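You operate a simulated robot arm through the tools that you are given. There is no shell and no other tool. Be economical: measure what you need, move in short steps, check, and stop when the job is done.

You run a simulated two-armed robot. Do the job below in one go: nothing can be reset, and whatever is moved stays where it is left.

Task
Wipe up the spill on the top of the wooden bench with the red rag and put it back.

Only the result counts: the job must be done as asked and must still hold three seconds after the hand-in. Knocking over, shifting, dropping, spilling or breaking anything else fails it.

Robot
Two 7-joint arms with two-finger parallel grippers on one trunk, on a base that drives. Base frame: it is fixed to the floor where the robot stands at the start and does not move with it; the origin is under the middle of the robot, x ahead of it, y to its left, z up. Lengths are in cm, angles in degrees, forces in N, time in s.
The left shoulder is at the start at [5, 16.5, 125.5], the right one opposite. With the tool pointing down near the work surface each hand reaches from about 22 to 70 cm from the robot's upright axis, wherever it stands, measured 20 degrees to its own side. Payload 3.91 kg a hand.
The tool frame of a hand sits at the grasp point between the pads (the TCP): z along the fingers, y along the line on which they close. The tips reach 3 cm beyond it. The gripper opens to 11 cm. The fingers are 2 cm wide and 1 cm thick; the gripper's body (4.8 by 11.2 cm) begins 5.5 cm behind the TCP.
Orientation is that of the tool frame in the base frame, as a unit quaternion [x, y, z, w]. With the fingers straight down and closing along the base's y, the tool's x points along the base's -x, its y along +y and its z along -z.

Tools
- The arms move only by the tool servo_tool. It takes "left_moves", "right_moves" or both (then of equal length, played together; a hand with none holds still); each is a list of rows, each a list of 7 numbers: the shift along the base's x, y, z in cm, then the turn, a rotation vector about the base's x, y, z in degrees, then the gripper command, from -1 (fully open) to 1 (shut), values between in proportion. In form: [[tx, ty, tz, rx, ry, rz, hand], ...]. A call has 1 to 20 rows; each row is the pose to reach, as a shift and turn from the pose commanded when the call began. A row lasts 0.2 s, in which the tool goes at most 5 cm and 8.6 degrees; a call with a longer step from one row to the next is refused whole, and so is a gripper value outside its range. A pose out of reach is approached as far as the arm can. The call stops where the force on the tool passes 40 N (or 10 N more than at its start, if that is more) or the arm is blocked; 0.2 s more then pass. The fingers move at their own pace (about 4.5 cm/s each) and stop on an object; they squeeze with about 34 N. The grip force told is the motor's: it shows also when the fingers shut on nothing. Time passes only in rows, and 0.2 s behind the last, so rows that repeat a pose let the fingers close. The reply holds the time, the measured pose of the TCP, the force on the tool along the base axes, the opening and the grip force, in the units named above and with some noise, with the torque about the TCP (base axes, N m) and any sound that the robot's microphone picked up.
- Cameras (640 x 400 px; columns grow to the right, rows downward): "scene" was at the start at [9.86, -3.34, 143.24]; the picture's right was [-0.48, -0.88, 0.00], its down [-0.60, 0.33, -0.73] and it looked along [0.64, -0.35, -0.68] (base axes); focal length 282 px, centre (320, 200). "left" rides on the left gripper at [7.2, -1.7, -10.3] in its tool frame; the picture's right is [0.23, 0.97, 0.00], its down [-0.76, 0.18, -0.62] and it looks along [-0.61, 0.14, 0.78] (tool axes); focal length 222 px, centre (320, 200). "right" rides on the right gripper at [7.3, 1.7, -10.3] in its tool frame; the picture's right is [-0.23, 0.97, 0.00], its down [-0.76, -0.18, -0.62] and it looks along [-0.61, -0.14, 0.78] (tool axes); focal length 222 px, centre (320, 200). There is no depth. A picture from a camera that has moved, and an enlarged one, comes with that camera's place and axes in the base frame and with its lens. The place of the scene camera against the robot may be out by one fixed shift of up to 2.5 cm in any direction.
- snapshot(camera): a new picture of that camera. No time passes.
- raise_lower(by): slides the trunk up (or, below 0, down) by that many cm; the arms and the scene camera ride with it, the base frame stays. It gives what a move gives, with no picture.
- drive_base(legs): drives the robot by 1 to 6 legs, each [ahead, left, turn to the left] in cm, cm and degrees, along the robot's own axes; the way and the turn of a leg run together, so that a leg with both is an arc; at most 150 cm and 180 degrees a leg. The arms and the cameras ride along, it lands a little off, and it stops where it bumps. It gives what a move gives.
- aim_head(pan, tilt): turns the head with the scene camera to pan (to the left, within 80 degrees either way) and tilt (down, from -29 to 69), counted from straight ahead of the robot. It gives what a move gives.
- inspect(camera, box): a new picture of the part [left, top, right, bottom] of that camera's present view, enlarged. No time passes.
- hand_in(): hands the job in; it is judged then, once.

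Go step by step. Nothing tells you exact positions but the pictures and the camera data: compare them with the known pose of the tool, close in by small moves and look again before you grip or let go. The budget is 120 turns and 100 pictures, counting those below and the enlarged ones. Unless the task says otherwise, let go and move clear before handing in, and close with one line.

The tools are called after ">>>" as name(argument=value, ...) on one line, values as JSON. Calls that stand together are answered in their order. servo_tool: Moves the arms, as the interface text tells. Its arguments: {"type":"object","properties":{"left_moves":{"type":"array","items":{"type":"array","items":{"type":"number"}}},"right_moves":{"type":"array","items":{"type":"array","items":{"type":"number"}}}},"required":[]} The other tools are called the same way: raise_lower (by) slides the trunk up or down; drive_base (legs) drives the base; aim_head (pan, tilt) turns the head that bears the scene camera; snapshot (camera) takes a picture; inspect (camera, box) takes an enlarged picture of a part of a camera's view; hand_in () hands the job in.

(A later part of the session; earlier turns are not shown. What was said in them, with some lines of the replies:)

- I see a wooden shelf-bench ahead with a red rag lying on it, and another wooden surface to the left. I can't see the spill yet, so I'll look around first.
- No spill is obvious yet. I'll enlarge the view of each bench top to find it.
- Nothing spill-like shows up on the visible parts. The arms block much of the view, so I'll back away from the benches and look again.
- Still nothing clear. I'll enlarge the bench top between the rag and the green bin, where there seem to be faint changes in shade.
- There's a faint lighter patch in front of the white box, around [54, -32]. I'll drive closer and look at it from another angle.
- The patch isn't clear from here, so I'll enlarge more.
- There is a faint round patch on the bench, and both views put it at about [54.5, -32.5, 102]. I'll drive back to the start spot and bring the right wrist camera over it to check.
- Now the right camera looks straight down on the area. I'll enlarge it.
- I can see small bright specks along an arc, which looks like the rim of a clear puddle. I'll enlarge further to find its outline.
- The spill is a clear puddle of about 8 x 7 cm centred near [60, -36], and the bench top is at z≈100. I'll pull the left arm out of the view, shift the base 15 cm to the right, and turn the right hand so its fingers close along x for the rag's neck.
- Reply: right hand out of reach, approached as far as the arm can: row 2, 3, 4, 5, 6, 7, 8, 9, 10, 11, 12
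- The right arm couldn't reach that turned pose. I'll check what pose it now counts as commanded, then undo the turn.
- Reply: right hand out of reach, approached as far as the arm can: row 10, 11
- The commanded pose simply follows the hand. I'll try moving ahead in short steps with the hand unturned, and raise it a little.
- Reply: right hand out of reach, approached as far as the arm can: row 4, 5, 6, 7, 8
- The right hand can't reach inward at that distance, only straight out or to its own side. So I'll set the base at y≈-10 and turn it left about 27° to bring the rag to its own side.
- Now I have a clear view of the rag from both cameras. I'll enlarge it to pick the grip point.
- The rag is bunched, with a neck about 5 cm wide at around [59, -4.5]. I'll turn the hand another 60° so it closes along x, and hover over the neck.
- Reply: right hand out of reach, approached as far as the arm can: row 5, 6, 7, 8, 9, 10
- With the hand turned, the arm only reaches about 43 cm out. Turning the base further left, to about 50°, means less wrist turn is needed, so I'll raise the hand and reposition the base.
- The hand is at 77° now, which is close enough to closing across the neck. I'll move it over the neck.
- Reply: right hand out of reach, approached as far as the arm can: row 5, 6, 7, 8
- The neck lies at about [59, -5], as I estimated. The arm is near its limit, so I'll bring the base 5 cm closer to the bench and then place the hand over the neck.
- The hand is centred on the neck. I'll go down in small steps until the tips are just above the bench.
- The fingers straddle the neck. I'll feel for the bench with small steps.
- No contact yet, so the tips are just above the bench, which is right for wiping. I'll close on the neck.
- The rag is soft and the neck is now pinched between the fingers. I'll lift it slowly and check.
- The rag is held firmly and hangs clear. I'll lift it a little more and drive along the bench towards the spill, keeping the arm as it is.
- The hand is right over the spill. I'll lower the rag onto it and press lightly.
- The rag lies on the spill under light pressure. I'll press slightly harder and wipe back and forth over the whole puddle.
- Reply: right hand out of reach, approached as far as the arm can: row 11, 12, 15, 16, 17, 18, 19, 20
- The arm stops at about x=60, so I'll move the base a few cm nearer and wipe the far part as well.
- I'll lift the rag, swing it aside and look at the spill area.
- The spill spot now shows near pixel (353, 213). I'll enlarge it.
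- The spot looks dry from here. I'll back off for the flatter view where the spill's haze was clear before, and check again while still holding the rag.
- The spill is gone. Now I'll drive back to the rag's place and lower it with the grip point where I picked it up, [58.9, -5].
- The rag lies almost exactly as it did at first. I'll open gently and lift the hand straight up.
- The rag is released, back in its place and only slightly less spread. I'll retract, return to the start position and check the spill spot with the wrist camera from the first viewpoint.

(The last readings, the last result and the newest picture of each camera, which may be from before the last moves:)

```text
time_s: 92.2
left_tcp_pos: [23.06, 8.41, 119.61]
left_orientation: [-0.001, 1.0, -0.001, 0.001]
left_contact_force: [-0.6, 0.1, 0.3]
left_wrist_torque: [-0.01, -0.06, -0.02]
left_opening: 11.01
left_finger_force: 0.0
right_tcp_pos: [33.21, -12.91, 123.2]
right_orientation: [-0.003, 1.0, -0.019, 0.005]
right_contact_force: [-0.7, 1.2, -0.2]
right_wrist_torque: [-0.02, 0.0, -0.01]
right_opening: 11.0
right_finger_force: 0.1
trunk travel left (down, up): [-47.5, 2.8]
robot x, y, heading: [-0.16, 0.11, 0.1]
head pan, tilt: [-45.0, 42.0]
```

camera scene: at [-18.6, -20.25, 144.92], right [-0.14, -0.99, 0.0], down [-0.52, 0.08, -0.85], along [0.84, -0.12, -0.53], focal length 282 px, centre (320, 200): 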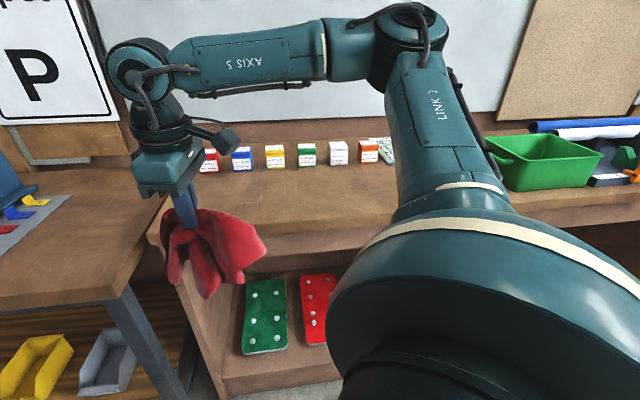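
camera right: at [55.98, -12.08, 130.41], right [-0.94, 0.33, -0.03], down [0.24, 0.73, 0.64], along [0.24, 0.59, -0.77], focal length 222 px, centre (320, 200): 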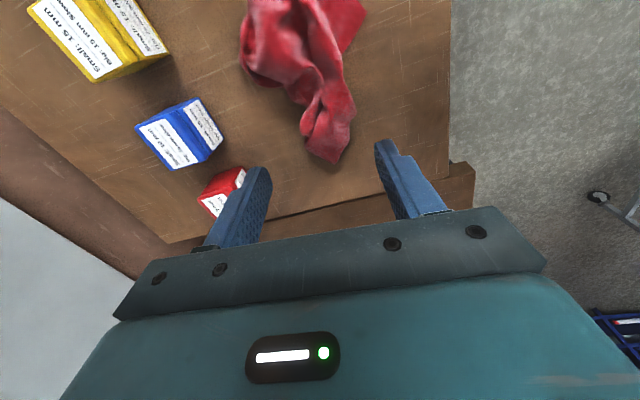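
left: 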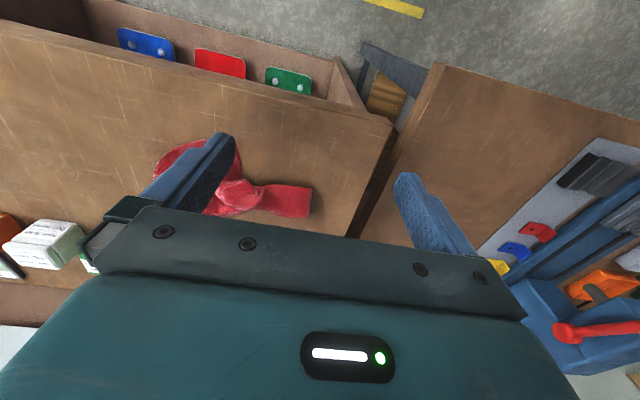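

>>> servo_tool(right_moves=[[2, -4, 0, 0, 0, 0, -1], [5, -8, 0, 0, 0, 0, -1], [9, -12, 0, 0, 0, 0, -1], [13, -15, 0, 0, 0, 0, -1], [17, -17.5, 0, 0, 0, 0, -1], [21, -17.5, 0, 0, 0, 0, -1], [23.5, -17.5, 0, 0, 0, 0, -1], [23.5, -17.5, 0, 0, 0, 0, -1]])

>>> inspect(camera="right", box=[240, 85, 344, 150])

>>> snapshot(camera="right")

>>> aim_head(pan=-30, tilt=45)

>>> snapshot(camera="scene")

>>> inspect(camera="scene", box=[295, 125, 391, 185])

```text
refused: row 3 steps farther than a row can; nothing moved
```

```text
6.15 times, centred on (292, 118) of right
camera zoom: at [25.77, -10.87, 133.39], right [0.22, 0.97, -0.03], down [0.76, -0.15, 0.64], along [0.62, -0.17, -0.77], focal length 1367 px, centre (492, 708)
```

zoom: 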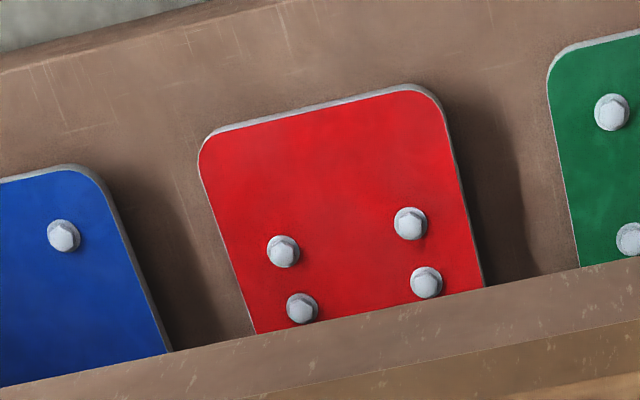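

```text
37 pictures are left
camera right: at [25.77, -10.87, 133.39], right [0.22, 0.97, -0.03], down [0.76, -0.15, 0.64], along [0.62, -0.17, -0.77], focal length 222 px, centre (320, 200)
```

right: 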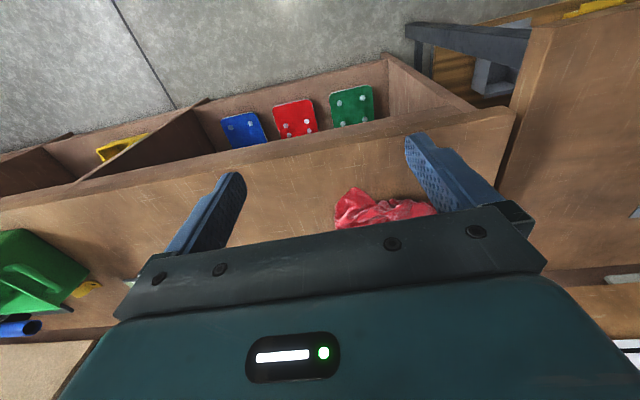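

```text
time_s: 93.0
left_tcp_pos: [23.01, 8.47, 119.58]
left_orientation: [-0.001, 1.0, 0.0, 0.001]
left_contact_force: [0.7, 1.1, 0.7]
left_wrist_torque: [0.02, 0.02, -0.02]
left_opening: 10.98
left_finger_force: 0.1
right_tcp_pos: [33.38, -12.9, 123.14]
right_orientation: [-0.002, 1.0, -0.019, 0.005]
right_contact_force: [0.0, 0.4, -0.4]
right_wrist_torque: [0.02, -0.01, 0.0]
right_opening: 10.99
right_finger_force: 0.1
trunk travel left (down, up): [-47.5, 2.8]
robot x, y, heading: [-0.26, -0.42, 0.2]
head pan, tilt: [-30.0, 45.0]
```

```text
36 pictures are left
camera scene: at [9.27, -3.41, 142.98], right [-0.5, -0.87, 0.0], down [-0.61, 0.35, -0.71], along [0.61, -0.35, -0.71], focal length 282 px, centre (320, 200)
```

scene: 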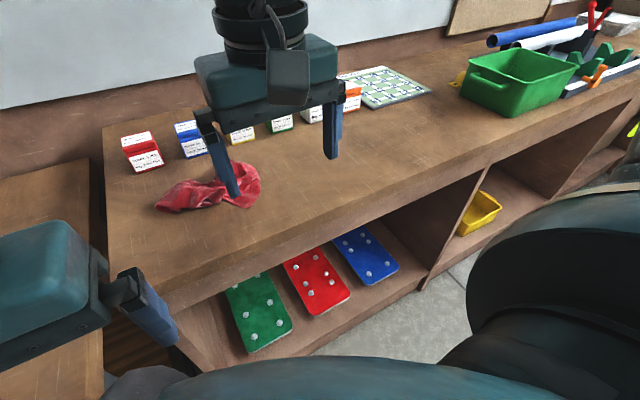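

```text
6.67 times, centred on (343, 155) of scene
camera zoom: at [9.27, -3.41, 142.98], right [-0.5, -0.87, 0.0], down [-0.61, 0.35, -0.71], along [0.61, -0.35, -0.71], focal length 1883 px, centre (167, 500)
```

zoom: 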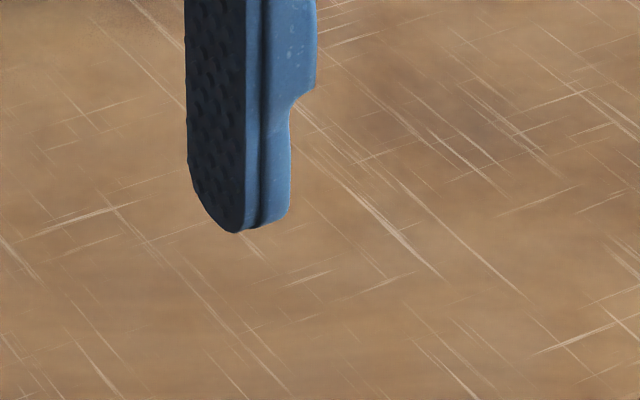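

The earlier glints are gone here, though a finger hides part of the spot. I'll move the hand over in smaller steps for the final wrist view.

>>> servo_tool(right_moves=[[2, -4, 0, 0, 0, 0, -1], [4, -8, 0, 0, 0, 0, -1], [7, -11, 0, 0, 0, 0, -1], [10, -14, 0, 0, 0, 0, -1], [13, -16.5, 0, 0, 0, 0, -1], [17, -17.5, 0, 0, 0, 0, -1], [21, -17.5, 0, 0, 0, 0, -1], [23.5, -17.5, 0, 0, 0, 0, -1], [23.5, -17.5, 0, 0, 0, 0, -1]])

>>> inspect(camera="right", box=[240, 85, 344, 150])

>>> inspect(camera="scene", box=[295, 125, 391, 185])

>>> snapshot(camera="scene")

```text
time_s: 95.0
left_tcp_pos: [23.12, 8.38, 119.47]
left_orientation: [-0.001, 1.0, -0.001, 0.001]
left_contact_force: [-0.1, -1.8, 1.1]
left_wrist_torque: [-0.05, 0.01, -0.05]
left_opening: 11.03
left_finger_force: 0.1
right_tcp_pos: [56.75, -30.48, 123.12]
right_orientation: [-0.003, 1.0, -0.019, 0.006]
right_contact_force: [-0.1, 0.5, 0.2]
right_wrist_torque: [-0.01, 0.0, -0.03]
right_opening: 11.02
right_finger_force: 0.1
trunk travel left (down, up): [-47.5, 2.8]
robot x, y, heading: [-0.15, -0.08, 0.3]
head pan, tilt: [-30.0, 45.0]
```

```text
6.15 times, centred on (292, 118) of right
camera zoom: at [49.2, -28.44, 133.36], right [0.22, 0.97, -0.03], down [0.76, -0.15, 0.64], along [0.62, -0.17, -0.77], focal length 1367 px, centre (492, 708)
```

zoom: 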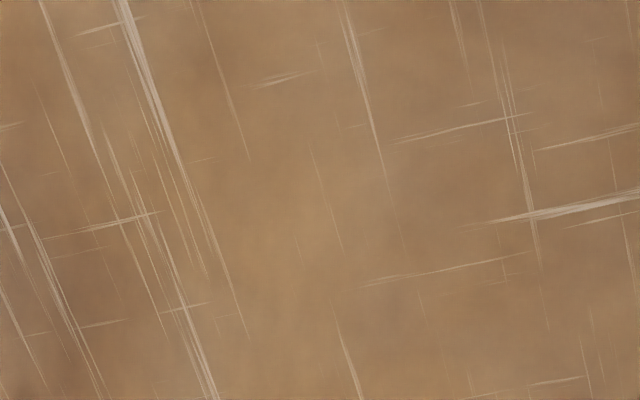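

```text
6.67 times, centred on (343, 155) of scene
camera zoom: at [9.22, -3.38, 142.98], right [-0.5, -0.87, 0.0], down [-0.61, 0.35, -0.71], along [0.61, -0.35, -0.71], focal length 1883 px, centre (167, 500)
```

zoom: 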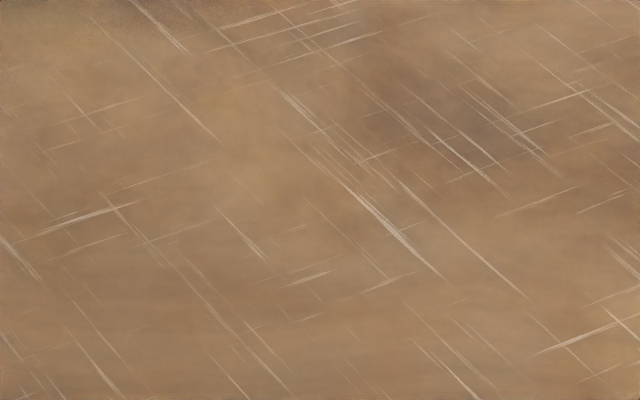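

```text
32 pictures are left
camera scene: at [9.22, -3.38, 142.98], right [-0.5, -0.87, 0.0], down [-0.61, 0.35, -0.71], along [0.61, -0.35, -0.71], focal length 282 px, centre (320, 200)
```

scene: 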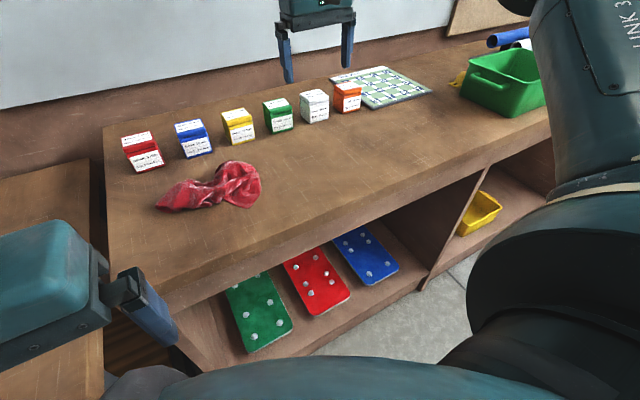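

The puddle is gone from both views where I had seen it. The rag lies back in its place, nothing else has moved and the hands are clear, so I'm handing in.

>>> hand_in()

```text
The job is handed in.
```

I wiped up the spill on the wooden bench with the red rag and put the rag back in its place, bunched slightly differently from before; nothing else moved.
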